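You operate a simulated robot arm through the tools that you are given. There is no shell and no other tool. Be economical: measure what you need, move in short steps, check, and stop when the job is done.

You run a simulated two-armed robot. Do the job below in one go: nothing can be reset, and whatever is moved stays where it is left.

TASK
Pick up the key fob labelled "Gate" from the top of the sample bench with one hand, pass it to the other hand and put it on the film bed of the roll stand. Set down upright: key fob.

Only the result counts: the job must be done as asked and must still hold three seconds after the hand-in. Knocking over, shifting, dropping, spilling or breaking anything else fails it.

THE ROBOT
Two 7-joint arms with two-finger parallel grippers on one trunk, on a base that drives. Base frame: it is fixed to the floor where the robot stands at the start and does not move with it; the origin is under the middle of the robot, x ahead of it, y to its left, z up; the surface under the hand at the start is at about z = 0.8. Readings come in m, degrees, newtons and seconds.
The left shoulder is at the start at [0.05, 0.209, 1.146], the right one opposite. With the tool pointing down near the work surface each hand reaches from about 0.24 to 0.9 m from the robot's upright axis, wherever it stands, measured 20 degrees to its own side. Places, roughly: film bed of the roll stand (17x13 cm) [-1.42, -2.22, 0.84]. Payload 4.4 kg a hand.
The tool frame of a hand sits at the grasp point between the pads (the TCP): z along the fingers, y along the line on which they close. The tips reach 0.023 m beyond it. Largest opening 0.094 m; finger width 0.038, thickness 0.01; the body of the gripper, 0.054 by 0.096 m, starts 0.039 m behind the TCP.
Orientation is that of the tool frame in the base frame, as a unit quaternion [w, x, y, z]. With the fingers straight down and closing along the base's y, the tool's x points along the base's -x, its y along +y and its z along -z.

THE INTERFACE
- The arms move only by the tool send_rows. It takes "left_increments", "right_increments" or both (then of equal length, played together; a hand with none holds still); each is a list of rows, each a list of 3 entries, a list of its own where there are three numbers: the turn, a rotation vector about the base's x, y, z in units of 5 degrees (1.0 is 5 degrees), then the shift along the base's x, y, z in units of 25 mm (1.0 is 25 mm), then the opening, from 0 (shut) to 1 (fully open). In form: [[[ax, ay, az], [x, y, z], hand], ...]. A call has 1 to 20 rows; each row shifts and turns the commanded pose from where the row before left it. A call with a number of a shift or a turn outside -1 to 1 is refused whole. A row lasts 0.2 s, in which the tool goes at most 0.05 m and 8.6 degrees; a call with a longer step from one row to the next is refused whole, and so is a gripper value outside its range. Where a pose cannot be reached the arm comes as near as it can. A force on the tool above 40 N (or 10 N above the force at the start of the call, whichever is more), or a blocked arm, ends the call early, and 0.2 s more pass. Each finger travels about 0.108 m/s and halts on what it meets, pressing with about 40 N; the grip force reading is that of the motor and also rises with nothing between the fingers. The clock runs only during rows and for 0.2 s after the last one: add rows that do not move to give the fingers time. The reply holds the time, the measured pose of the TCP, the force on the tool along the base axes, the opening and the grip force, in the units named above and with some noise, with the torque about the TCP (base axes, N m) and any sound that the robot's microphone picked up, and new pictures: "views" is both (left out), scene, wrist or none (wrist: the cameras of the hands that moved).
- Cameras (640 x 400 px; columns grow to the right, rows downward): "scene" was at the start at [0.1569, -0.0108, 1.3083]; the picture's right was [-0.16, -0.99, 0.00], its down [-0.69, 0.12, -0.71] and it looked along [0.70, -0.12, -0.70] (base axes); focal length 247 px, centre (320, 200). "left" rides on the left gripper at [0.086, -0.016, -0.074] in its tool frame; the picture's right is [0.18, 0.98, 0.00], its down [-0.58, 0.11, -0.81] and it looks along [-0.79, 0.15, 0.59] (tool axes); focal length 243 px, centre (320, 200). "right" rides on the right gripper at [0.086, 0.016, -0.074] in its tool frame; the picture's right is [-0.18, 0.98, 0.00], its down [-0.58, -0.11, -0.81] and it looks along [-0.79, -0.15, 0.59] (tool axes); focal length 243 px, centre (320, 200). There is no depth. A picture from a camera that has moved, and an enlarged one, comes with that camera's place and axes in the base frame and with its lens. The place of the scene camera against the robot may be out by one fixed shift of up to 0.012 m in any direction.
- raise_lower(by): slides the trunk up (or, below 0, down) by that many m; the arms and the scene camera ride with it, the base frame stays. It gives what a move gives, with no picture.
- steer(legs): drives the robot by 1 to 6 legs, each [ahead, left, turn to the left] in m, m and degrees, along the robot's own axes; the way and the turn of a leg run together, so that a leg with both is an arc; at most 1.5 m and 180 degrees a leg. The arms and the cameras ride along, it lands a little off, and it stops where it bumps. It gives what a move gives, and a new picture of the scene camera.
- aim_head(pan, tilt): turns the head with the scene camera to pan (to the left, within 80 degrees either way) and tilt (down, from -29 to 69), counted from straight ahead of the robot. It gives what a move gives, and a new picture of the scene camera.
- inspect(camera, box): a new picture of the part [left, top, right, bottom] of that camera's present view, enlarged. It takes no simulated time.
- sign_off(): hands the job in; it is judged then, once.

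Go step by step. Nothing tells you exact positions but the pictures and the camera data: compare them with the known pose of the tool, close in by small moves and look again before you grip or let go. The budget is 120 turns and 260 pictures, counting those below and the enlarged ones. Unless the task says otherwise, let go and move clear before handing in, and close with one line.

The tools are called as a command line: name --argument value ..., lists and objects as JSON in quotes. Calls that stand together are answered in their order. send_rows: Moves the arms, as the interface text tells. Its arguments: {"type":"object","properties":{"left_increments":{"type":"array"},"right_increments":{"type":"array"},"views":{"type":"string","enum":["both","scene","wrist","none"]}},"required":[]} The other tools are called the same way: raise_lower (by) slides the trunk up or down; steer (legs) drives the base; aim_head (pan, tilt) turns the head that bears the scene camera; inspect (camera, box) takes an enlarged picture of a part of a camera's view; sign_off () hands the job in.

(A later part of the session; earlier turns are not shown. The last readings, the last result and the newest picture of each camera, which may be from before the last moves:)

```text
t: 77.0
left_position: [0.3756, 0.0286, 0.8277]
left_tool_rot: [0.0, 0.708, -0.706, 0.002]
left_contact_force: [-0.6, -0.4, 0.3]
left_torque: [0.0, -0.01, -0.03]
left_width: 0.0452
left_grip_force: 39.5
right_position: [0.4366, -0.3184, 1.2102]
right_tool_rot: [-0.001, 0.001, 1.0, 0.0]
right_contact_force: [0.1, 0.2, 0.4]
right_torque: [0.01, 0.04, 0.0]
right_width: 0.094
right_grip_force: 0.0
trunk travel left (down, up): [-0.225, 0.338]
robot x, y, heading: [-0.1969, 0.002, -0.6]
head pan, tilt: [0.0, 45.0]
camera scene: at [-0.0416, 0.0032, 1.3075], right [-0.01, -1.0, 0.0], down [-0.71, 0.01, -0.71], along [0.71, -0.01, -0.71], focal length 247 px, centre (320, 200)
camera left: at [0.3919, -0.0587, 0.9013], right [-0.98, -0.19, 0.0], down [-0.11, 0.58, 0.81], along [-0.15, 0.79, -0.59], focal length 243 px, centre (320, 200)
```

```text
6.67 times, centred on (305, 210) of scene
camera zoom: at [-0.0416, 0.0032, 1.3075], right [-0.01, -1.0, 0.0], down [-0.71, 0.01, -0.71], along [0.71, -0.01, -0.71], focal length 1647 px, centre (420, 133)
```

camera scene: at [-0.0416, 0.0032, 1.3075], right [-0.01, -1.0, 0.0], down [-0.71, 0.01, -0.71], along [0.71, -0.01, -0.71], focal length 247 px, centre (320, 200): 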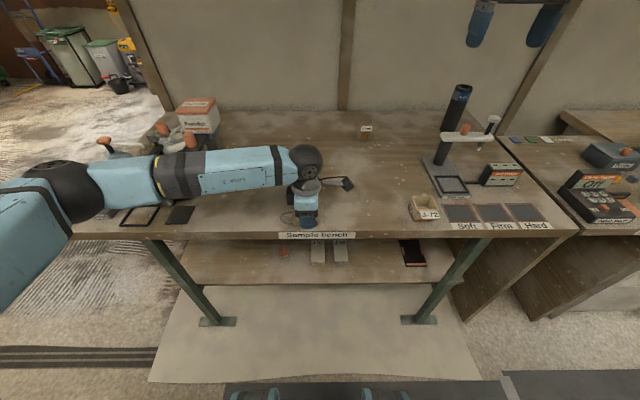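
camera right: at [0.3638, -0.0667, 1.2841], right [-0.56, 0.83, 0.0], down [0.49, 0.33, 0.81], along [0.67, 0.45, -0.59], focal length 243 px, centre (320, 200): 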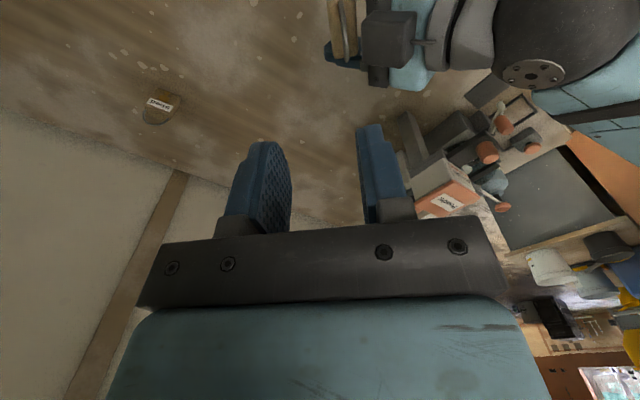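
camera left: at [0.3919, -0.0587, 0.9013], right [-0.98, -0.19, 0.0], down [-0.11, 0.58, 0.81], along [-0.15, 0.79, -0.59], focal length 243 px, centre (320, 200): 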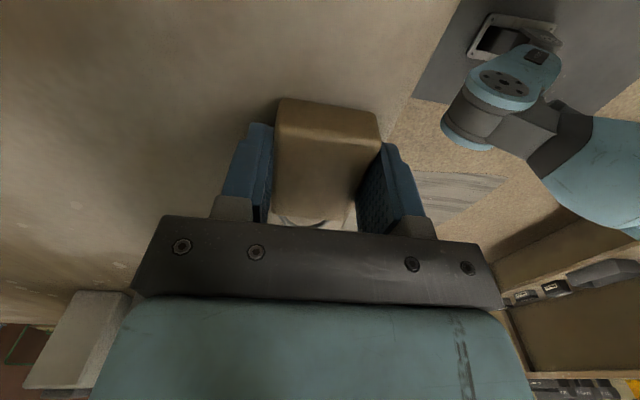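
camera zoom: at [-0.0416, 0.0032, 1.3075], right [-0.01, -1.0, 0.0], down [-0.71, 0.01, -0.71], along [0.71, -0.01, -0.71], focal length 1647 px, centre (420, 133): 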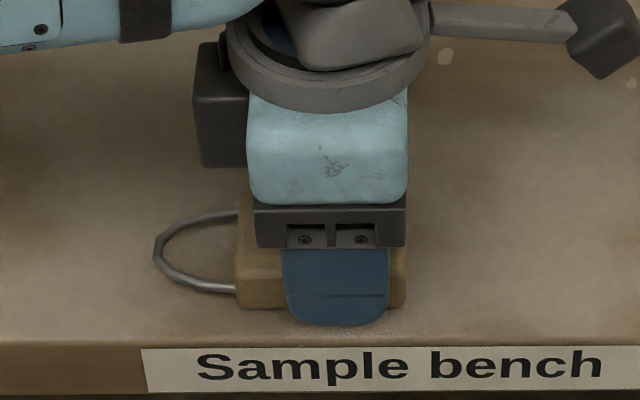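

Solid grip. Lift and yaw the left hand back towards 0°.

send_rows --left_increments '[[[0, 0, 0], [0, 0, 0.5], 0.05], [[0, 0, 0], [0, 0, 1], 0.05], [[0, 0, 0], [0, 0, 1], 0.05], [[0, 0, 0], [0, 0, 1], 0.05], [[0, 0, 0], [0, 0, 1], 0.05], [[0, 0, 0], [0, 0, 1], 0.05], [[0, 0, -1], [0, 0, 1], 0.05], [[0, 0, -1], [0, 0, 1], 0.05], [[0, 0, -1], [0, 0, 0.5], 0.05], [[0, 0, -1], [0, 0, 0], 0.05], [[0, 0, -1], [0, 0, 0], 0.05], [[0, 0, -1], [0, 0, 0], 0.05], [[0, 0, -1], [0, 0, 0], 0.05], [[0, 0, -1], [0, 0, 0], 0.05], [[0, 0, -1], [0, 0, 0], 0.05], [[0, 0, -1], [0, 0, 0], 0.05], [[0, 0, -1], [0, 0, 0], 0.05], [[0, 0, -1], [0, 0, 0], 0.05], [[0, 0, -1], [0, 0, 0], 0.05], [[0, 0, -1], [0, 0, 0], 0.05]]' --views "none"

send_rows --left_increments '[[[0, 0, -1], [0, 0, 0], 0.05], [[0, 0, -1], [0, 0, 0], 0.05], [[0, 0, -1], [0, 0, 0], 0.05], [[0, 0, -1], [0, 0, 0], 0.05], [[0, -1, 0], [0, 0, 0], 0.05], [[0, -1, 0], [0, 0, 0], 0.05], [[0, -1, 0], [0, 0, 0], 0.05], [[0, -1, 0], [0, 0, 0], 0.05], [[0, -1, 0], [0, 0, 0], 0.05], [[0, -1, 0], [0, 0, 0], 0.05], [[0, -1, 0], [0, 0, 0], 0.05], [[0, -1, 0], [0, 0, 0], 0.05], [[0, 0, 0], [0, 0, 0], 0.05]]'

```text
t: 81.2
left_position: [0.3759, 0.0289, 1.0267]
left_tool_rot: [0.0, -0.175, 0.985, 0.0]
left_contact_force: [-0.5, 0.4, -0.3]
left_torque: [0.01, 0.0, -0.01]
left_width: 0.0451
left_grip_force: 39.5
right_position: [0.4354, -0.3172, 1.2102]
right_tool_rot: [0.001, 0.001, 1.0, 0.0]
right_contact_force: [1.3, 0.5, 0.4]
right_torque: [0.04, 0.04, 0.0]
right_width: 0.0941
right_grip_force: 0.1
trunk travel left (down, up): [-0.225, 0.338]
robot x, y, heading: [-0.1997, -0.0012, -0.4]
head pan, tilt: [0.0, 45.0]
```

```text
t: 84.0
left_position: [0.3756, 0.0284, 1.0274]
left_tool_rot: [0.341, -0.001, 0.94, -0.001]
left_contact_force: [0.0, 0.0, -0.5]
left_torque: [0.0, 0.02, 0.03]
left_width: 0.0452
left_grip_force: 39.4
right_position: [0.4385, -0.3176, 1.211]
right_tool_rot: [0.0, 0.001, 1.0, 0.001]
right_contact_force: [-0.5, 0.6, -0.9]
right_torque: [0.02, -0.01, 0.02]
right_width: 0.0938
right_grip_force: 0.0
trunk travel left (down, up): [-0.225, 0.338]
robot x, y, heading: [-0.1981, -0.0006, -0.4]
head pan, tilt: [0.0, 45.0]
camera scene: at [-0.0416, 0.0032, 1.3075], right [-0.01, -1.0, 0.0], down [-0.71, 0.01, -0.71], along [0.71, -0.01, -0.71], focal length 247 px, centre (320, 200)
camera left: at [0.2615, 0.0116, 1.0278], right [-0.14, 0.98, -0.12], down [-0.07, 0.11, 0.99], along [0.99, 0.15, 0.05], focal length 243 px, centre (320, 200)
```

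scene: 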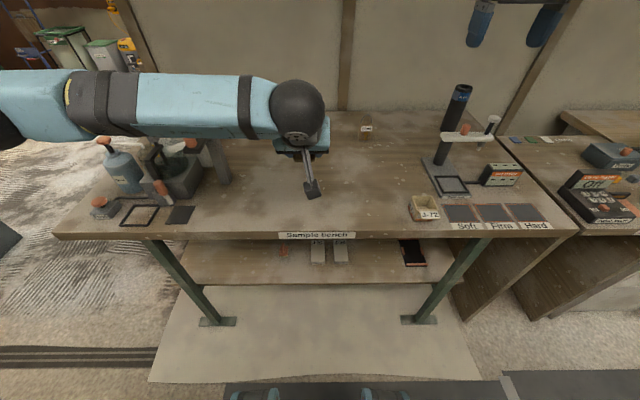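
left: 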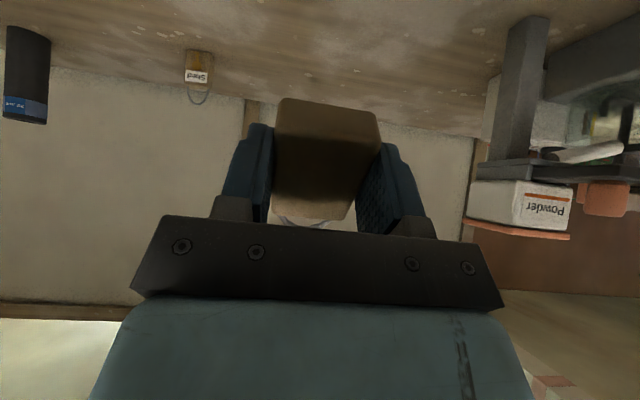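

send_rows --left_increments '[[[0, -1, 0], [0, 0, 0], 0.05], [[0, -1, 0], [0, 0, 0], 0.05], [[0, -1, 0], [0, 0, 0], 0.05], [[0, -1, 0], [0, 0, 0], 0.05], [[0, -1, 0], [0, 0, 0], 0.05], [[0, -1, 0], [0, 0, 0], 0.05], [[0, -1, 0], [0, 0, 0], 0.05], [[0, -1, 0], [0, 0, 0], 0.05], [[0, 0, 0], [0, 0, 0], 0.05]]' --views "scene"

inspect --camera "scene" --box '[220, 80, 380, 200]'

```text
t: 86.0
left_position: [0.3761, 0.0304, 1.0263]
left_tool_rot: [0.642, -0.001, 0.767, -0.002]
left_contact_force: [0.4, 0.5, -0.7]
left_torque: [0.02, 0.01, 0.01]
left_width: 0.0451
left_grip_force: 40.2
right_position: [0.4357, -0.3147, 1.2103]
right_tool_rot: [0.0, 0.0, 1.0, 0.0]
right_contact_force: [0.9, 0.7, 0.3]
right_torque: [-0.03, -0.01, -0.01]
right_width: 0.0939
right_grip_force: 0.0
trunk travel left (down, up): [-0.225, 0.338]
robot x, y, heading: [-0.2012, 0.0042, -0.6]
head pan, tilt: [0.0, 45.0]
camera scene: at [-0.0412, 0.0042, 1.3074], right [-0.01, -1.0, 0.0], down [-0.71, 0.0, -0.71], along [0.71, -0.01, -0.71], focal length 247 px, centre (320, 200)
```

scene: 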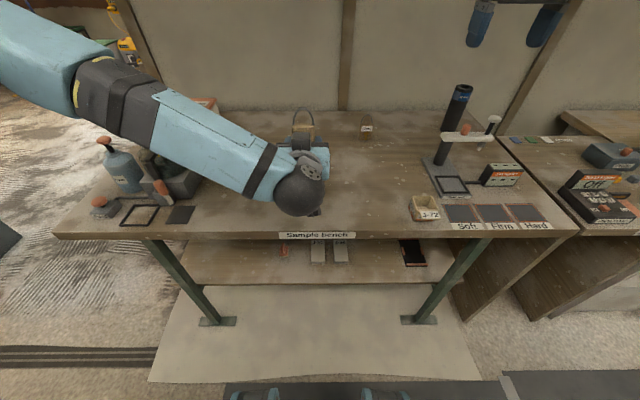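

```text
3.33 times, centred on (300, 140) of scene
camera zoom: at [-0.0412, 0.0042, 1.3074], right [-0.01, -1.0, 0.0], down [-0.71, 0.0, -0.71], along [0.71, -0.01, -0.71], focal length 823 px, centre (387, 400)
```

zoom: 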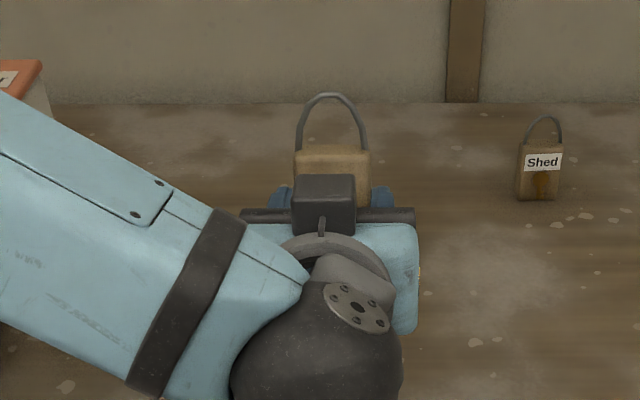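

The fob is upright in the left hand (tilted 10° forward) with its top and ring clear. I compute the right-hand target TCP at about (0.402, 0.030, 1.072) with +10° pitch; I'll move to 0.13 m above it and look.

send_rows --right_increments '[[[0, 1, 0], [-0.03, 0.99, 0], 0.8], [[0, 1, 0], [-0.03, 0.99, 0], 0.8], [[0, 0, 0], [-0.03, 0.99, 0], 0.8], [[0, 0, 0], [-0.03, 0.99, 0], 0.8], [[0, 0, 0], [-0.03, 0.99, 0], 0.8], [[0, 0, 0], [-0.03, 0.99, 0], 0.8], [[0, 0, 0], [-0.03, 0.99, 0], 0.8], [[0, 0, 0], [-0.03, 0.99, 0], 0.8], [[0, 0, 0], [-0.03, 0.99, 0], 0.8], [[0, 0, 0], [-0.03, 0.99, 0], 0.8], [[0, 0, 0], [-0.03, 0.99, 0], 0.8], [[0, 0, 0], [-0.03, 0.99, 0], 0.8], [[0, 0, 0], [-0.03, 0.99, 0], 0.8], [[0, 0, 0], [-0.03, 0.99, 0], 0.8], [[0, 0, 0], [0, 0, 0], 0.8]]'

inspect --camera "right" --box '[220, 0, 420, 125]'

```text
t: 89.2
left_position: [0.3768, 0.0292, 1.0265]
left_tool_rot: [0.643, 0.0, 0.766, -0.002]
left_contact_force: [0.0, 0.1, -0.8]
left_torque: [0.0, 0.0, 0.01]
left_width: 0.0452
left_grip_force: 39.8
right_position: [0.4241, 0.0308, 1.2104]
right_tool_rot: [-0.087, 0.002, 0.996, -0.001]
right_contact_force: [-0.4, 0.5, -0.3]
right_torque: [-0.01, 0.03, 0.03]
right_width: 0.0751
right_grip_force: 0.1
trunk travel left (down, up): [-0.225, 0.338]
robot x, y, heading: [-0.1993, 0.0005, -0.4]
head pan, tilt: [0.0, 45.0]
camera scene: at [-0.0416, 0.0025, 1.3075], right [-0.01, -1.0, 0.0], down [-0.71, 0.01, -0.71], along [0.71, -0.01, -0.71], focal length 247 px, centre (320, 200)
camera right: at [0.353, 0.0471, 1.2981], right [0.18, 0.98, -0.03], down [0.71, -0.11, 0.69], along [0.68, -0.15, -0.72], focal length 243 px, centre (320, 200)
```

scene: 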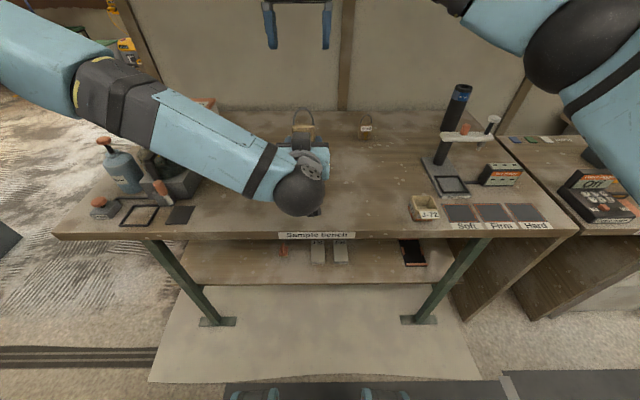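
right: 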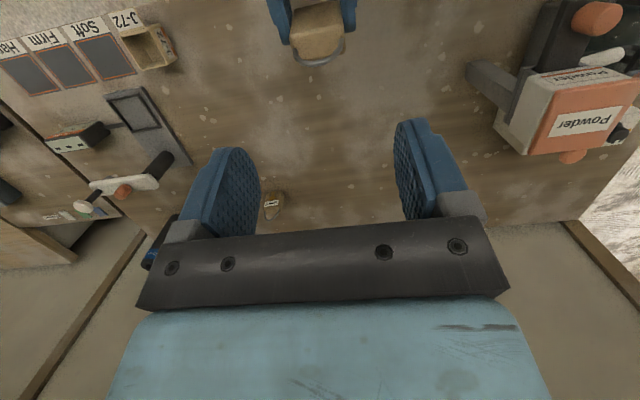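

```text
3.20 times, centred on (320, 62) of right
camera zoom: at [0.353, 0.0471, 1.2981], right [0.18, 0.98, -0.03], down [0.71, -0.11, 0.69], along [0.68, -0.15, -0.72], focal length 776 px, centre (320, 640)
```

zoom: 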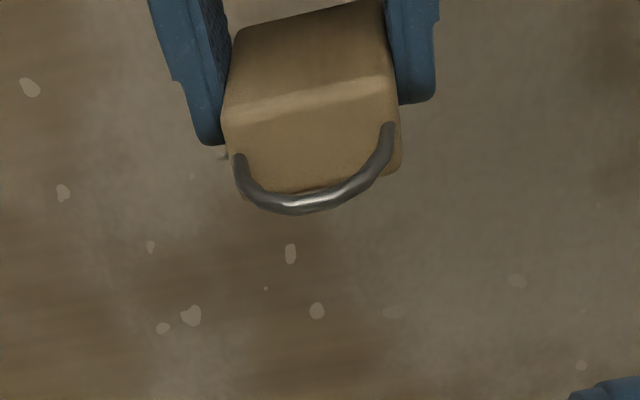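

The right camera's ring and body-top positions agree with my estimate within 3 mm. Descending along the fob axis.

send_rows --right_increments '[[[0, 0, 0], [-0.153, -0.01, -0.924], 0.8], [[0, 0, 0], [-0.153, -0.01, -0.924], 0.8], [[0, 0, 0], [-0.153, -0.01, -0.924], 0.8], [[0, 0, 0], [-0.153, -0.01, -0.924], 0.8], [[0, 0, 0], [-0.153, -0.01, -0.924], 0.8], [[0, 0, 0], [0, 0, 0], 0.8]]'

inspect --camera "scene" --box '[240, 50, 380, 170]'

inspect --camera "right" --box '[200, 60, 440, 250]'

```text
t: 90.6
left_position: [0.3759, 0.0298, 1.0266]
left_tool_rot: [0.642, 0.0, 0.766, -0.002]
left_contact_force: [1.0, 0.5, -0.2]
left_torque: [0.02, 0.0, 0.0]
left_width: 0.045
left_grip_force: 40.8
right_position: [0.4052, 0.0298, 1.0964]
right_tool_rot: [-0.087, 0.001, 0.996, -0.001]
right_contact_force: [0.5, 0.7, 0.1]
right_torque: [0.01, 0.02, -0.01]
right_width: 0.0749
right_grip_force: 0.1
trunk travel left (down, up): [-0.225, 0.338]
robot x, y, heading: [-0.1982, 0.0017, -0.7]
head pan, tilt: [0.0, 45.0]
camera scene: at [-0.0419, 0.0033, 1.3076], right [-0.01, -1.0, 0.0], down [-0.71, 0.01, -0.71], along [0.71, -0.01, -0.71], focal length 247 px, centre (320, 200)
camera right: at [0.3335, 0.0458, 1.1827], right [0.18, 0.98, -0.03], down [0.71, -0.11, 0.69], along [0.68, -0.15, -0.72], focal length 243 px, centre (320, 200)
```

scene: 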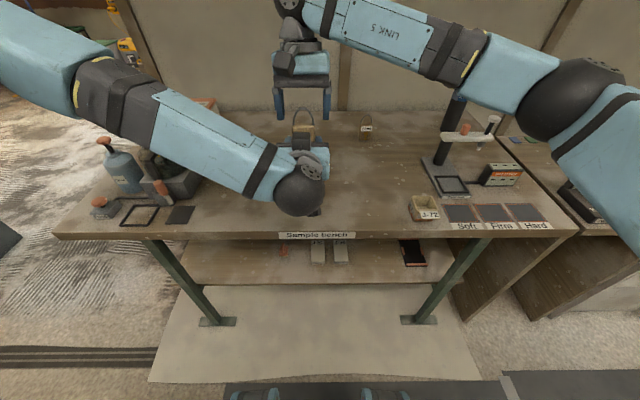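
right: 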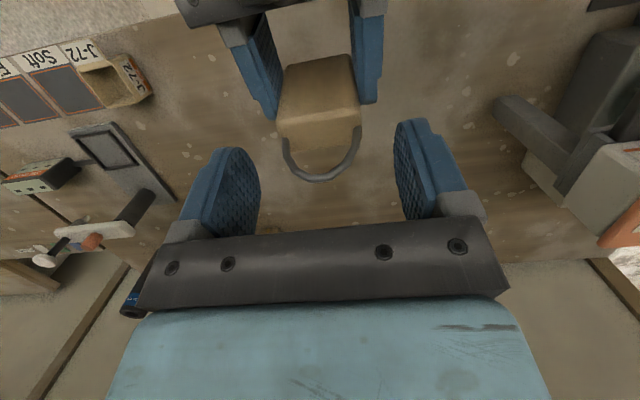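

```text
3.33 times, centred on (310, 110) of scene
camera zoom: at [-0.0419, 0.0033, 1.3076], right [-0.01, -1.0, 0.0], down [-0.71, 0.01, -0.71], along [0.71, -0.01, -0.71], focal length 823 px, centre (353, 500)
```

zoom: 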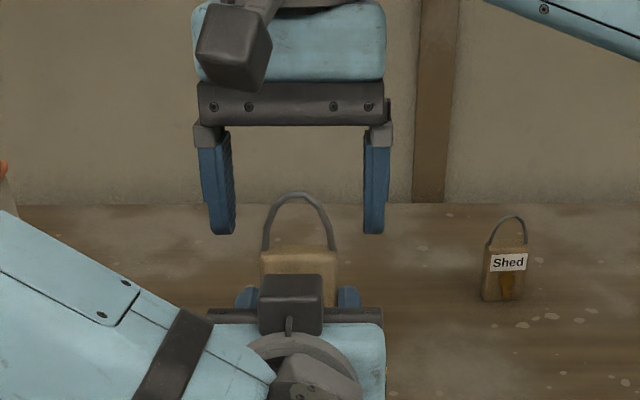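

```text
2.11 times, centred on (320, 155) of right
camera zoom: at [0.3335, 0.0458, 1.1827], right [0.18, 0.98, -0.03], down [0.71, -0.11, 0.69], along [0.68, -0.15, -0.72], focal length 511 px, centre (320, 295)
```

zoom: 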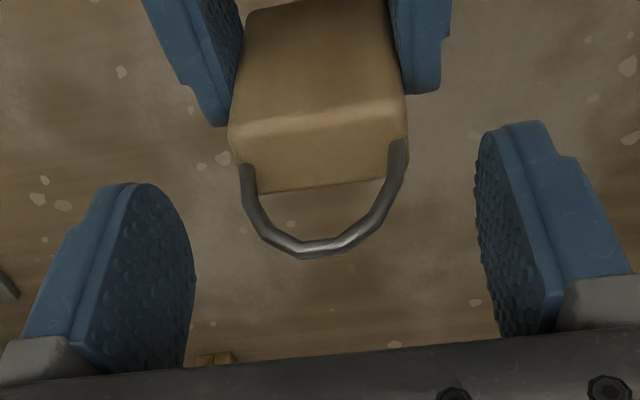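

Well aligned. Descend the last 25 mm and close the right hand.

send_rows --right_increments '[[[0, 0, 0], [-0.12, 0, -0.5], 0.8], [[0, 0, 0], [-0.12, 0, -0.49], 0.8], [[0, 0, 0], [0, 0, 0], 0.8], [[0, 0, 0], [0, 0, 0], 0.6], [[0, 0, 0], [0, 0, 0], 0.4], [[0, 0, 0], [0, 0, 0], 0.2], [[0, 0, 0], [0, 0, 0], 0.05], [[0, 0, 0], [0, 0, 0], 0.05], [[0, 0, 0], [0, 0, 0], 0.05]]'

inspect --camera "scene" --box '[260, 70, 360, 160]'

inspect --camera "right" --box '[200, 60, 440, 250]'

```text
t: 92.6
left_position: [0.3762, 0.0288, 1.0272]
left_tool_rot: [0.642, 0.0, 0.767, -0.002]
left_contact_force: [-0.9, -3.9, 0.2]
left_torque: [0.08, -0.02, -0.04]
left_width: 0.0451
left_grip_force: 39.9
right_position: [0.4, 0.0294, 1.0698]
right_tool_rot: [-0.087, 0.001, 0.996, 0.0]
right_contact_force: [0.9, 3.1, 0.1]
right_torque: [0.02, 0.01, -0.03]
right_width: 0.0448
right_grip_force: 40.2
trunk travel left (down, up): [-0.225, 0.338]
robot x, y, heading: [-0.1987, 0.0006, -0.6]
head pan, tilt: [0.0, 45.0]
camera scene: at [-0.0416, 0.0032, 1.3075], right [-0.01, -1.0, 0.0], down [-0.71, 0.01, -0.71], along [0.71, -0.01, -0.71], focal length 247 px, centre (320, 200)
camera right: at [0.3288, 0.0459, 1.1576], right [0.18, 0.98, -0.03], down [0.71, -0.11, 0.69], along [0.68, -0.15, -0.72], focal length 243 px, centre (320, 200)
```

scene: 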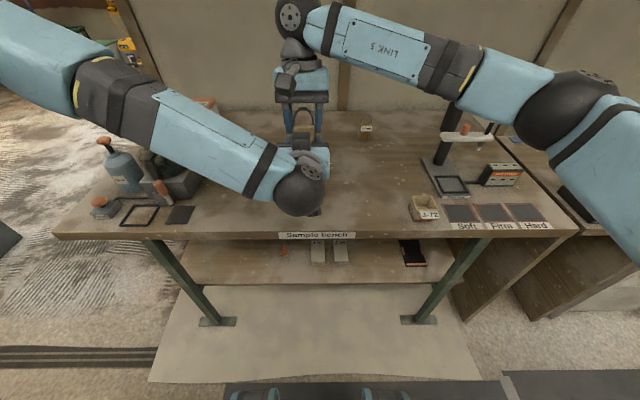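
right: 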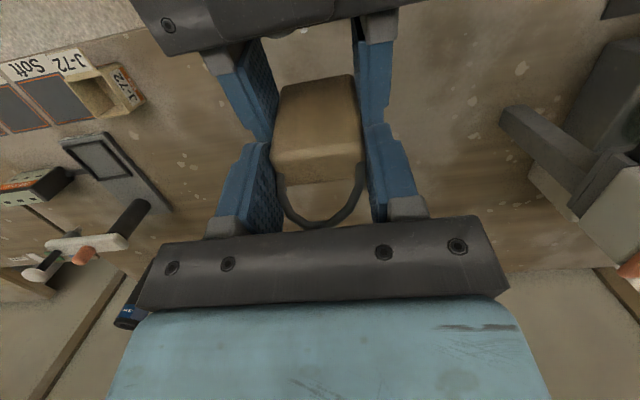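

```text
4.44 times, centred on (310, 115) of scene
camera zoom: at [-0.0416, 0.0032, 1.3075], right [-0.01, -1.0, 0.0], down [-0.71, 0.01, -0.71], along [0.71, -0.01, -0.71], focal length 1098 px, centre (364, 578)
```

zoom: 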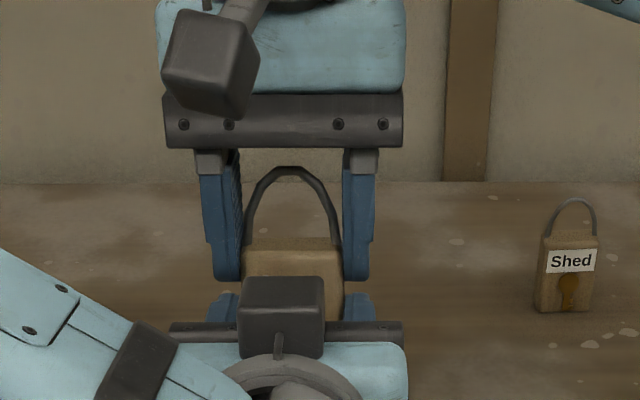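

```text
2.11 times, centred on (320, 155) of right
camera zoom: at [0.3288, 0.0459, 1.1576], right [0.18, 0.98, -0.03], down [0.71, -0.11, 0.69], along [0.68, -0.15, -0.72], focal length 511 px, centre (320, 295)
```

zoom: 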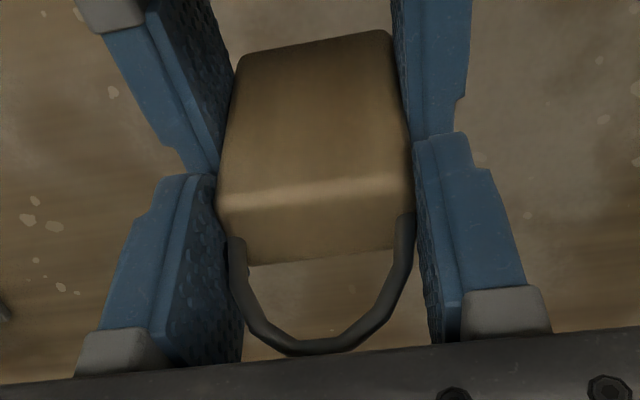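

Both hands hold the fob. Now the left releases and backs straight out.

send_rows --left_increments '[[[0, 0, 0], [0, 0, 0], 0.5], [[0, 0, 0], [0, 0, 0], 0.7], [[0, 0, 0], [0, 0, 0], 0.8], [[0, 0, 0], [-0.5, 0, 0.087], 0.8], [[0, 0, 0], [-0.98, 0, 0.17], 0.8], [[0, 0, 0], [-0.98, 0, 0.17], 0.8], [[0, 0, 0], [-0.98, 0, 0.17], 0.8], [[0, 0, 0], [0, 0, 0], 0.8]]' --views "both"

inspect --camera "right" --box '[200, 60, 440, 250]'

```text
t: 94.4
left_position: [0.2898, 0.0274, 1.0415]
left_tool_rot: [0.642, -0.001, 0.767, -0.002]
left_contact_force: [0.1, -0.2, 0.1]
left_torque: [-0.01, -0.02, 0.01]
left_width: 0.0752
left_grip_force: 0.1
right_position: [0.4014, 0.0284, 1.0694]
right_tool_rot: [-0.087, 0.001, 0.996, 0.0]
right_contact_force: [0.3, 0.5, -1.1]
right_torque: [0.03, 0.01, -0.02]
right_width: 0.0449
right_grip_force: 40.1
trunk travel left (down, up): [-0.225, 0.338]
robot x, y, heading: [-0.1984, -0.0018, -0.6]
head pan, tilt: [0.0, 45.0]
camera scene: at [-0.0413, 0.0034, 1.3075], right [-0.01, -1.0, 0.0], down [-0.71, 0.01, -0.71], along [0.71, -0.01, -0.71], focal length 247 px, centre (320, 200)
camera left: at [0.2004, 0.0114, 0.9694], right [-0.03, 0.98, -0.18], down [-0.69, 0.11, 0.71], along [0.72, 0.15, 0.68], focal length 243 px, centre (320, 200)
```

scene: 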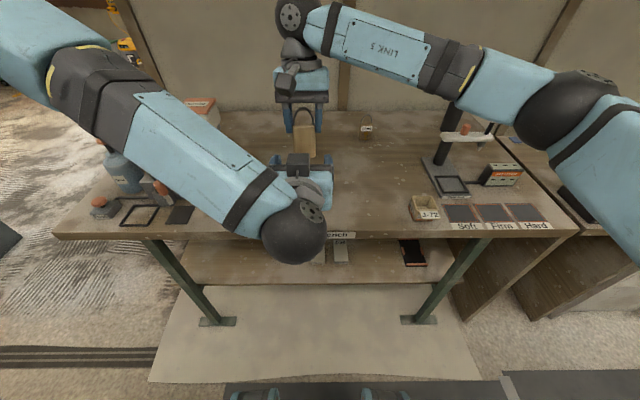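
left: 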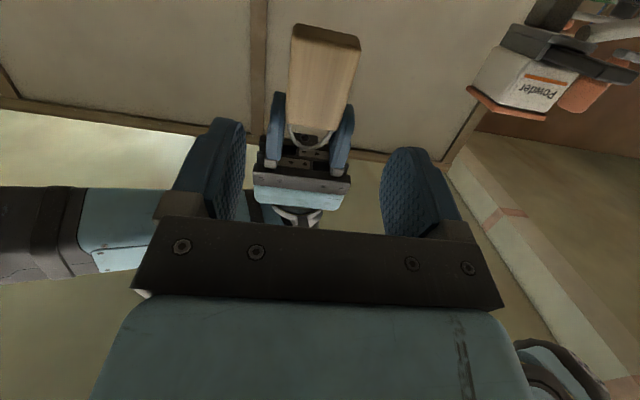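

```text
2.11 times, centred on (320, 155) of right
camera zoom: at [0.3291, 0.0461, 1.1574], right [0.18, 0.98, -0.03], down [0.71, -0.11, 0.69], along [0.68, -0.15, -0.72], focal length 511 px, centre (320, 295)
```

zoom: 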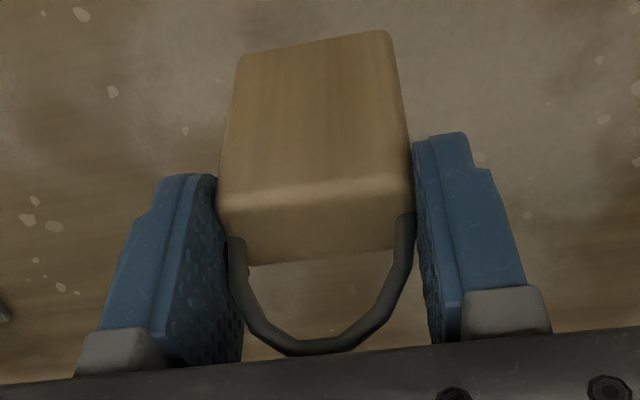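

The fob is in the right hand alone. Now I'll retract the left hand to its side and bring the right hand to an upright carrying pose.

send_rows --left_increments '[[[0, 0, 0], [-0.3, 1, 0], 0.8], [[0, 0, 0], [0, 1, 0], 0.8], [[0, 0, 0], [0, 1, 0], 0.8], [[0, 0, 0], [0, 1, 0], 0.8], [[0, 0, 0], [0, 1, 0], 0.8], [[0, 0, 0], [0, 1, 0], 0.8], [[0, 1, 0], [0.2, 0.3, 0.3], 0.6], [[0, 1, 0], [0.2, 0.3, 0.3], 0.4], [[0, 1, 0], [0.2, 0.3, 0.3], 0.2], [[0, 1, 0], [0.2, 0.3, 0.3], 0.2], [[0, 1, 0], [0.2, 0.3, 0.3], 0.2], [[0, 1, 0], [0.2, 0.3, 0.3], 0.2], [[0, 1, 0], [0, 0.3, 0.3], 0.2], [[0, 1, 0], [0, 0.3, 0.3], 0.2], [[0, 1, 0], [0, 0, 0], 0.2], [[0, 1, 0], [0, 0, 0], 0.2], [[0, 1, 0], [0, 0, 0], 0.2], [[0, 1, 0], [0, 0, 0], 0.2], [[0, 1, 0], [0, 0, 0], 0.2], [[0, 1, 0], [0, 0, 0], 0.2]]' --right_increments '[[[0, 0, 0], [0, 0, 0], 0.05], [[0, 0, 0], [0, 0, 0], 0.05], [[0, 0, 0], [0, 0, 0.3], 0.05], [[0, 0, 0], [0, 0, 0.5], 0.05], [[0, 0, 0], [0, -0.3, 0.5], 0.05], [[0, 0, 0], [0, -0.5, 0.5], 0.05], [[0, 0, 0], [0, -0.8, 0.5], 0.05], [[0, -0.5, 0], [0, -0.8, 0.5], 0.05], [[0, -0.5, 0], [0, -0.8, 0.5], 0.05], [[0, -0.5, 0], [0, -0.8, 0.3], 0.05], [[0, -0.5, 0], [0, -0.8, 0], 0.05], [[0, 0, 0], [0, -0.8, 0], 0.05], [[0, 0, 0], [0, -0.8, 0], 0.05], [[0, 0, 0], [0, -0.8, 0], 0.05], [[0, 0, 0], [0, -0.8, 0], 0.05], [[0, 0, 0], [0, -0.8, 0], 0.05], [[0, 0, 0], [0, -0.8, 0], 0.05], [[0, 0, 0], [0, -0.5, 0], 0.05], [[0, 0, 0], [0, -0.3, 0], 0.05], [[0, 0, 0], [0, 0, 0], 0.05]]'

```text
t: 98.6
left_position: [0.3125, 0.2352, 1.1038]
left_tool_rot: [0.086, -0.002, 0.996, -0.001]
left_contact_force: [-0.7, -0.1, 0.2]
left_torque: [-0.02, -0.02, 0.03]
left_width: 0.0188
left_grip_force: 0.1
left hand out of reach, approached as far as the arm can: row 6
right_position: [0.4001, -0.2305, 1.1596]
right_tool_rot: [0.0, 0.002, 1.0, -0.001]
right_contact_force: [-0.8, -0.2, -1.2]
right_torque: [0.04, 0.02, -0.01]
right_width: 0.0446
right_grip_force: 40.4
trunk travel left (down, up): [-0.225, 0.338]
robot x, y, heading: [-0.1978, 0.006, -0.7]
head pan, tilt: [0.0, 45.0]
camera scene: at [-0.0411, 0.0034, 1.3074], right [-0.01, -1.0, 0.0], down [-0.71, 0.01, -0.71], along [0.71, -0.01, -0.71], focal length 247 px, centre (320, 200)
camera right: at [0.3142, -0.2139, 1.2332], right [0.19, 0.98, 0.0], down [0.58, -0.11, 0.81], along [0.79, -0.15, -0.59], focal length 243 px, centre (320, 200)
camera left: at [0.2135, 0.2176, 1.1621], right [-0.18, 0.98, -0.03], down [0.44, 0.11, 0.89], along [0.88, 0.15, -0.45], focal length 243 px, centre (320, 200)
```

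scene: 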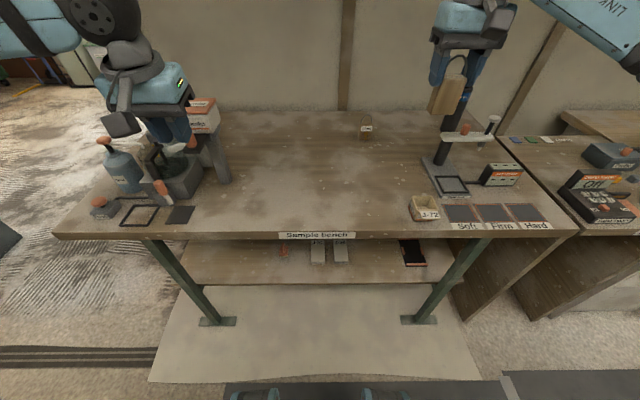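
right: 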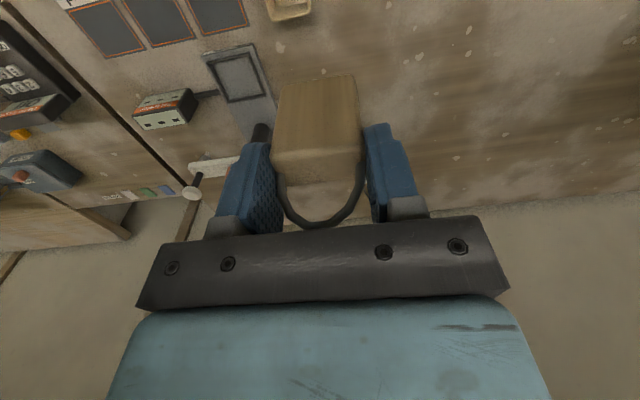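
left: 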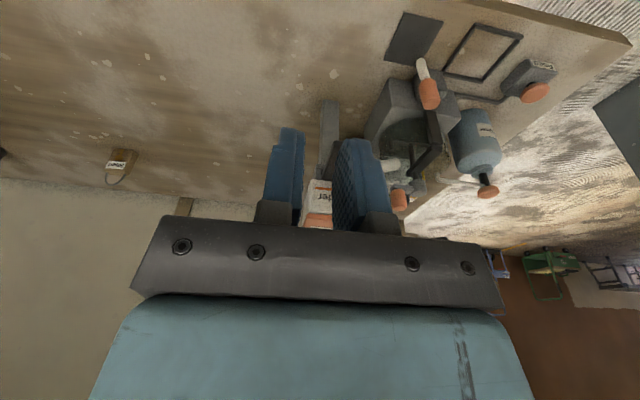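

The fob hangs securely upright in the right hand. I'll raise the trunk for clearance, back off, turn right 90° and drive down the aisle partway, then look.

raise_lower --by 0.12

steer --legs '[[-0.45, 0, 0], [0, 0, -89.5], [1.2, 0, 0]]'

aim_head --pan -60 --tilt 30

```text
t: 100.1
left_position: [0.3122, 0.2346, 1.2237]
left_tool_rot: [0.087, -0.001, 0.996, 0.0]
left_contact_force: [-0.5, 0.8, -0.1]
left_torque: [-0.03, 0.0, -0.02]
left_width: 0.0188
left_grip_force: 0.0
right_position: [0.4002, -0.2313, 1.2796]
right_tool_rot: [0.001, 0.001, 1.0, 0.0]
right_contact_force: [0.2, 0.3, -0.6]
right_torque: [0.0, -0.03, 0.01]
right_width: 0.0449
right_grip_force: 40.0
trunk travel left (down, up): [-0.345, 0.218]
robot x, y, heading: [-0.2015, 0.0014, -0.5]
head pan, tilt: [0.0, 45.0]
```

```text
t: 112.3
left_position: [-0.3915, -1.707, 1.2248]
left_tool_rot: [0.061, 0.696, 0.713, -0.061]
left_contact_force: [0.7, 0.4, 0.3]
left_torque: [-0.01, 0.0, -0.01]
left_width: 0.019
left_grip_force: 0.1
right_position: [-0.8547, -1.8049, 1.2803]
right_tool_rot: [0.001, 0.7, 0.714, 0.0]
right_contact_force: [-0.5, 0.1, -0.4]
right_torque: [-0.01, 0.0, 0.05]
right_width: 0.0448
right_grip_force: 39.4
trunk travel left (down, up): [-0.345, 0.218]
robot x, y, heading: [-0.634, -1.1975, -89.4]
head pan, tilt: [0.0, 45.0]
camera scene: at [-0.6232, -1.347, 1.4275], right [-1.0, -0.01, 0.0], down [-0.01, 0.71, -0.71], along [0.01, -0.71, -0.71], focal length 247 px, centre (320, 200)
```

scene: 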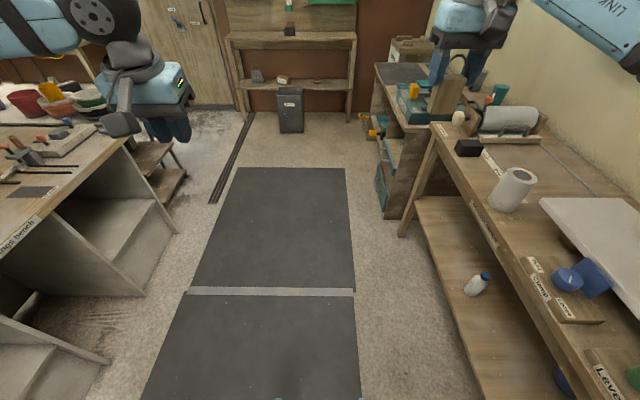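

```text
t: 113.6
left_position: [-0.3913, -1.7062, 1.2244]
left_tool_rot: [0.061, 0.696, 0.713, -0.06]
left_contact_force: [0.2, 0.4, 0.8]
left_torque: [0.03, -0.03, 0.01]
left_width: 0.0188
left_grip_force: 0.2
right_position: [-0.8541, -1.8045, 1.2792]
right_tool_rot: [0.0, 0.7, 0.714, 0.0]
right_contact_force: [-0.4, 0.2, -0.6]
right_torque: [0.0, -0.01, 0.0]
right_width: 0.045
right_grip_force: 40.8
trunk travel left (down, up): [-0.345, 0.218]
robot x, y, heading: [-0.6336, -1.2036, -89.5]
head pan, tilt: [-60.0, 30.0]
camera scene: at [-0.702, -1.312, 1.4501], right [-0.51, 0.86, 0.0], down [0.43, 0.26, -0.87], along [-0.74, -0.44, -0.5], focal length 247 px, centre (320, 200)
```

scene: 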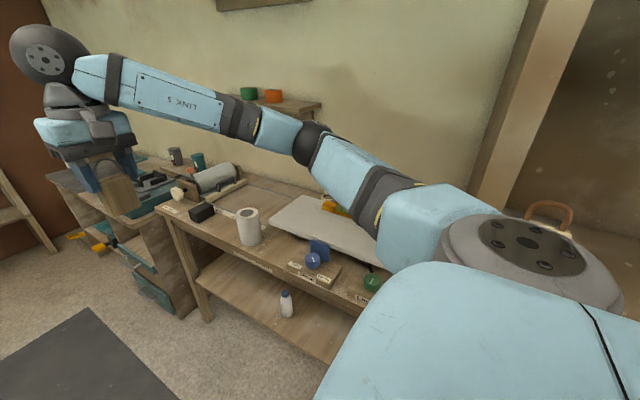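

I see the window bench with the roll stand. I'll drive on and turn to face it.

steer --legs '[[1.2, 0, 0], [0, 0, -90]]'

aim_head --pan 0 --tilt 40

```text
t: 123.5
left_position: [-1.1351, -2.6319, 1.2241]
left_tool_rot: [-0.001, 0.996, 0.0, -0.087]
left_contact_force: [0.6, 0.0, -0.3]
left_torque: [-0.01, 0.02, -0.02]
left_width: 0.0187
left_grip_force: 0.0
right_position: [-1.2198, -2.1663, 1.2797]
right_tool_rot: [0.0, 1.0, -0.003, 0.001]
right_contact_force: [-0.2, 0.9, -0.1]
right_torque: [0.02, -0.02, -0.01]
right_width: 0.0448
right_grip_force: 40.3
trunk travel left (down, up): [-0.345, 0.218]
robot x, y, heading: [-0.6192, -2.3994, 179.5]
head pan, tilt: [-60.0, 30.0]
camera scene: at [-0.7247, -2.3191, 1.4501], right [0.87, 0.49, 0.0], down [0.24, -0.44, -0.87], along [-0.42, 0.76, -0.5], focal length 247 px, centre (320, 200)
```

scene: 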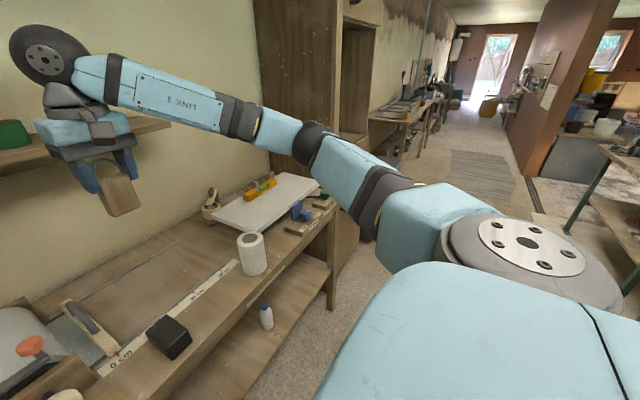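

```text
t: 124.8
left_position: [-1.1337, -2.6323, 1.2247]
left_tool_rot: [0.0, 0.996, -0.001, -0.087]
left_contact_force: [-0.1, -0.1, -0.1]
left_torque: [0.0, 0.01, -0.01]
left_width: 0.0186
left_grip_force: 0.0
right_position: [-1.2211, -2.1661, 1.2798]
right_tool_rot: [0.0, 1.0, -0.002, 0.0]
right_contact_force: [0.3, 0.2, -0.4]
right_torque: [-0.02, -0.02, 0.03]
right_width: 0.0452
right_grip_force: 39.2
trunk travel left (down, up): [-0.345, 0.218]
robot x, y, heading: [-0.6197, -2.4047, 179.3]
head pan, tilt: [0.0, 40.0]
camera scene: at [-0.7655, -2.3969, 1.4348], right [0.01, 1.0, 0.0], down [0.64, -0.01, -0.77], along [-0.77, 0.01, -0.64], focal length 247 px, centre (320, 200)
```

scene: 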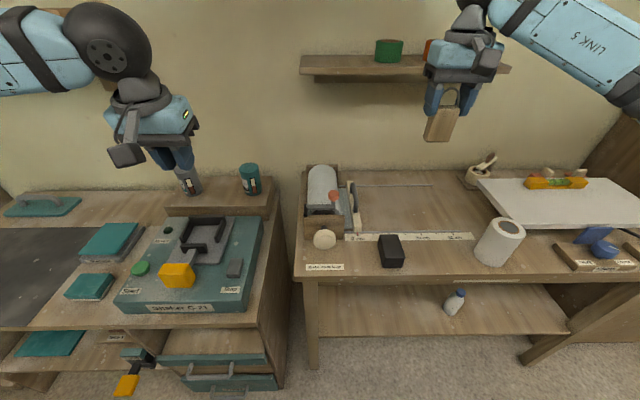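

inspect --camera "scene" --box '[295, 155, 415, 275]'

inspect --camera "right" --box '[0, 0, 640, 400]'

```text
3.33 times, centred on (355, 215) of scene
camera zoom: at [-0.7655, -2.3969, 1.4348], right [0.01, 1.0, 0.0], down [0.64, -0.01, -0.77], along [-0.77, 0.01, -0.64], focal length 823 px, centre (203, 150)
```

zoom: 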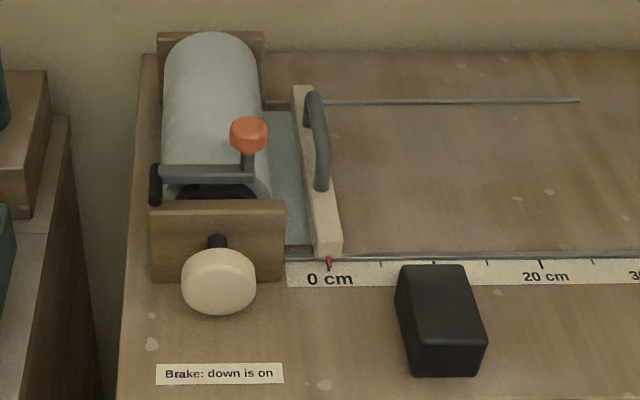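

```text
1.00 times, centred on (320, 200) of right (not enlarged: the box is as wide or as high as the picture)
camera zoom: at [-1.1332, -2.1818, 1.3535], right [-0.19, -0.98, 0.0], down [-0.58, 0.11, 0.81], along [-0.79, 0.15, -0.59], focal length 243 px, centre (320, 200)
```

zoom: 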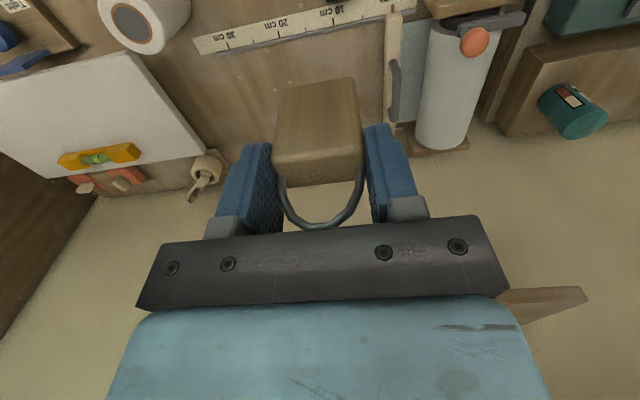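

inspect --camera "scene" --box '[340, 170, 480, 250]'

inspect --camera "scene" --box '[325, 175, 375, 240]'

```text
4.57 times, centred on (410, 210) of scene
camera zoom: at [-0.7655, -2.3969, 1.4348], right [0.01, 1.0, 0.0], down [0.64, -0.01, -0.77], along [-0.77, 0.01, -0.64], focal length 1129 px, centre (-91, 154)
```

zoom: 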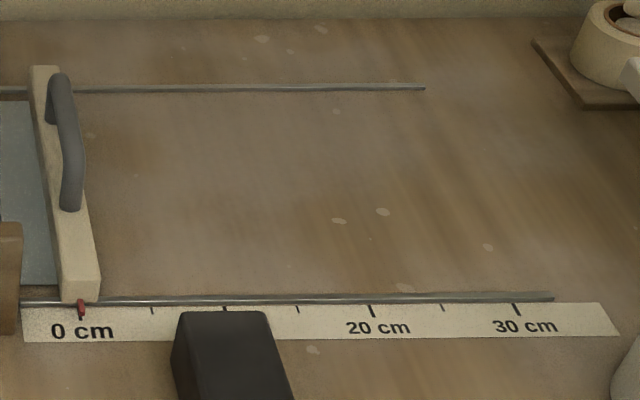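

```text
6.15 times, centred on (350, 208) of scene
camera zoom: at [-0.7655, -2.3969, 1.4348], right [0.01, 1.0, 0.0], down [0.64, -0.01, -0.77], along [-0.77, 0.01, -0.64], focal length 1520 px, centre (135, 154)
```

zoom: 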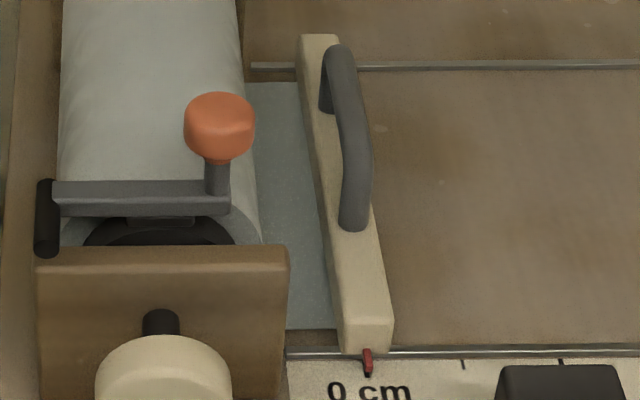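

The film bed is the flat area between the two rails, just right of the pull bar (bar edge y≈−2.258). I'll aim for about (−1.42, −2.19). First I drive 0.13 m closer and lower the trunk again.

steer --legs '[[0.13, 0, 0]]'

raise_lower --by -0.12

aim_head --pan -12 --tilt 45

inspect --camera "scene" --box '[220, 100, 400, 250]'

```text
t: 126.1
left_position: [-1.2609, -2.6287, 1.2244]
left_tool_rot: [-0.001, 0.996, -0.002, -0.086]
left_contact_force: [0.7, -0.6, 0.1]
left_torque: [-0.02, -0.02, 0.04]
left_width: 0.0188
left_grip_force: 0.0
right_position: [-1.3474, -2.1645, 1.2804]
right_tool_rot: [0.0, 1.0, -0.003, 0.0]
right_contact_force: [-1.0, -0.4, -0.8]
right_torque: [-0.04, -0.01, 0.02]
right_width: 0.0449
right_grip_force: 40.5
trunk travel left (down, up): [-0.345, 0.218]
robot x, y, heading: [-0.7484, -2.4026, 179.1]
head pan, tilt: [0.0, 40.0]
camera scene: at [-0.8928, -2.3952, 1.4349], right [0.01, 1.0, 0.0], down [0.64, -0.01, -0.77], along [-0.77, 0.01, -0.64], focal length 247 px, centre (320, 200)
```

scene: 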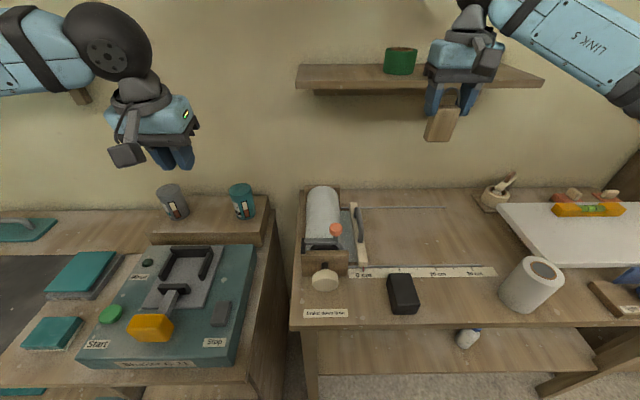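

```text
t: 127.6
left_position: [-1.2616, -2.6306, 1.1053]
left_tool_rot: [0.0, 0.996, -0.002, -0.086]
left_contact_force: [0.6, -0.5, 0.2]
left_torque: [0.0, -0.01, 0.01]
left_width: 0.019
left_grip_force: 0.0
right_position: [-1.3471, -2.164, 1.1604]
right_tool_rot: [0.0, 1.0, -0.004, 0.0]
right_contact_force: [0.4, -0.4, -0.2]
right_torque: [-0.03, -0.03, -0.01]
right_width: 0.0448
right_grip_force: 39.5
trunk travel left (down, up): [-0.225, 0.338]
robot x, y, heading: [-0.7513, -2.398, 179.2]
head pan, tilt: [0.0, 40.0]
```

```text
t: 128.3
left_position: [-1.2624, -2.63, 1.1047]
left_tool_rot: [-0.002, 0.996, -0.002, -0.086]
left_contact_force: [-0.2, 0.2, 0.6]
left_torque: [-0.01, -0.03, 0.01]
left_width: 0.0188
left_grip_force: 0.0
right_position: [-1.3483, -2.1637, 1.1606]
right_tool_rot: [0.0, 1.0, -0.004, 0.0]
right_contact_force: [-1.1, -0.8, -0.6]
right_torque: [0.0, -0.01, -0.03]
right_width: 0.0448
right_grip_force: 39.8
trunk travel left (down, up): [-0.225, 0.338]
robot x, y, heading: [-0.7514, -2.4017, 179.2]
head pan, tilt: [-12.0, 45.0]
camera scene: at [-0.8879, -2.3784, 1.3075], right [0.22, 0.98, 0.0], down [0.69, -0.16, -0.71], along [-0.69, 0.16, -0.71], focal length 247 px, centre (320, 200)
```

scene: 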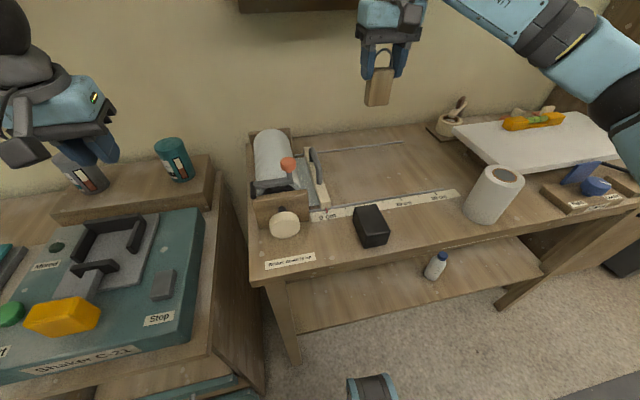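

```text
2.67 times, centred on (310, 175) of scene
camera zoom: at [-0.8879, -2.3784, 1.3075], right [0.22, 0.98, 0.0], down [0.69, -0.16, -0.71], along [-0.69, 0.16, -0.71], focal length 659 px, centre (347, 267)
```

zoom: 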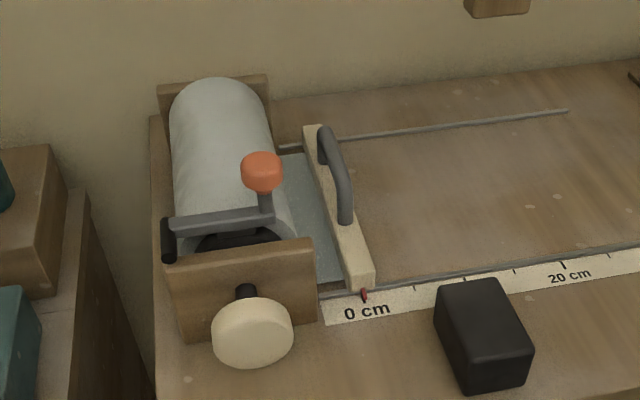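

inspect --camera "scene" --box '[340, 20, 440, 110]'

```text
4.44 times, centred on (390, 65) of scene
camera zoom: at [-0.8879, -2.3784, 1.3075], right [0.22, 0.98, 0.0], down [0.69, -0.16, -0.71], along [-0.69, 0.16, -0.71], focal length 1098 px, centre (9, 800)
```

zoom: 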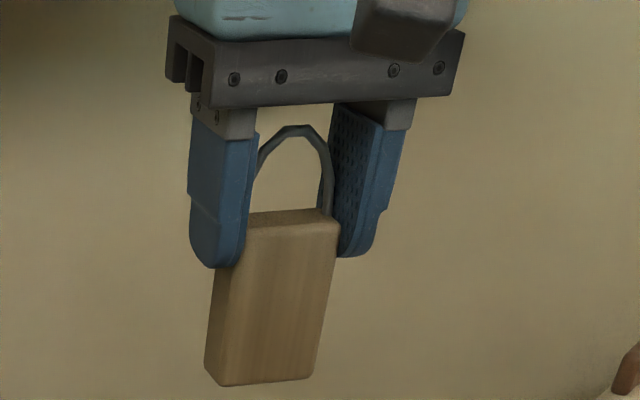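

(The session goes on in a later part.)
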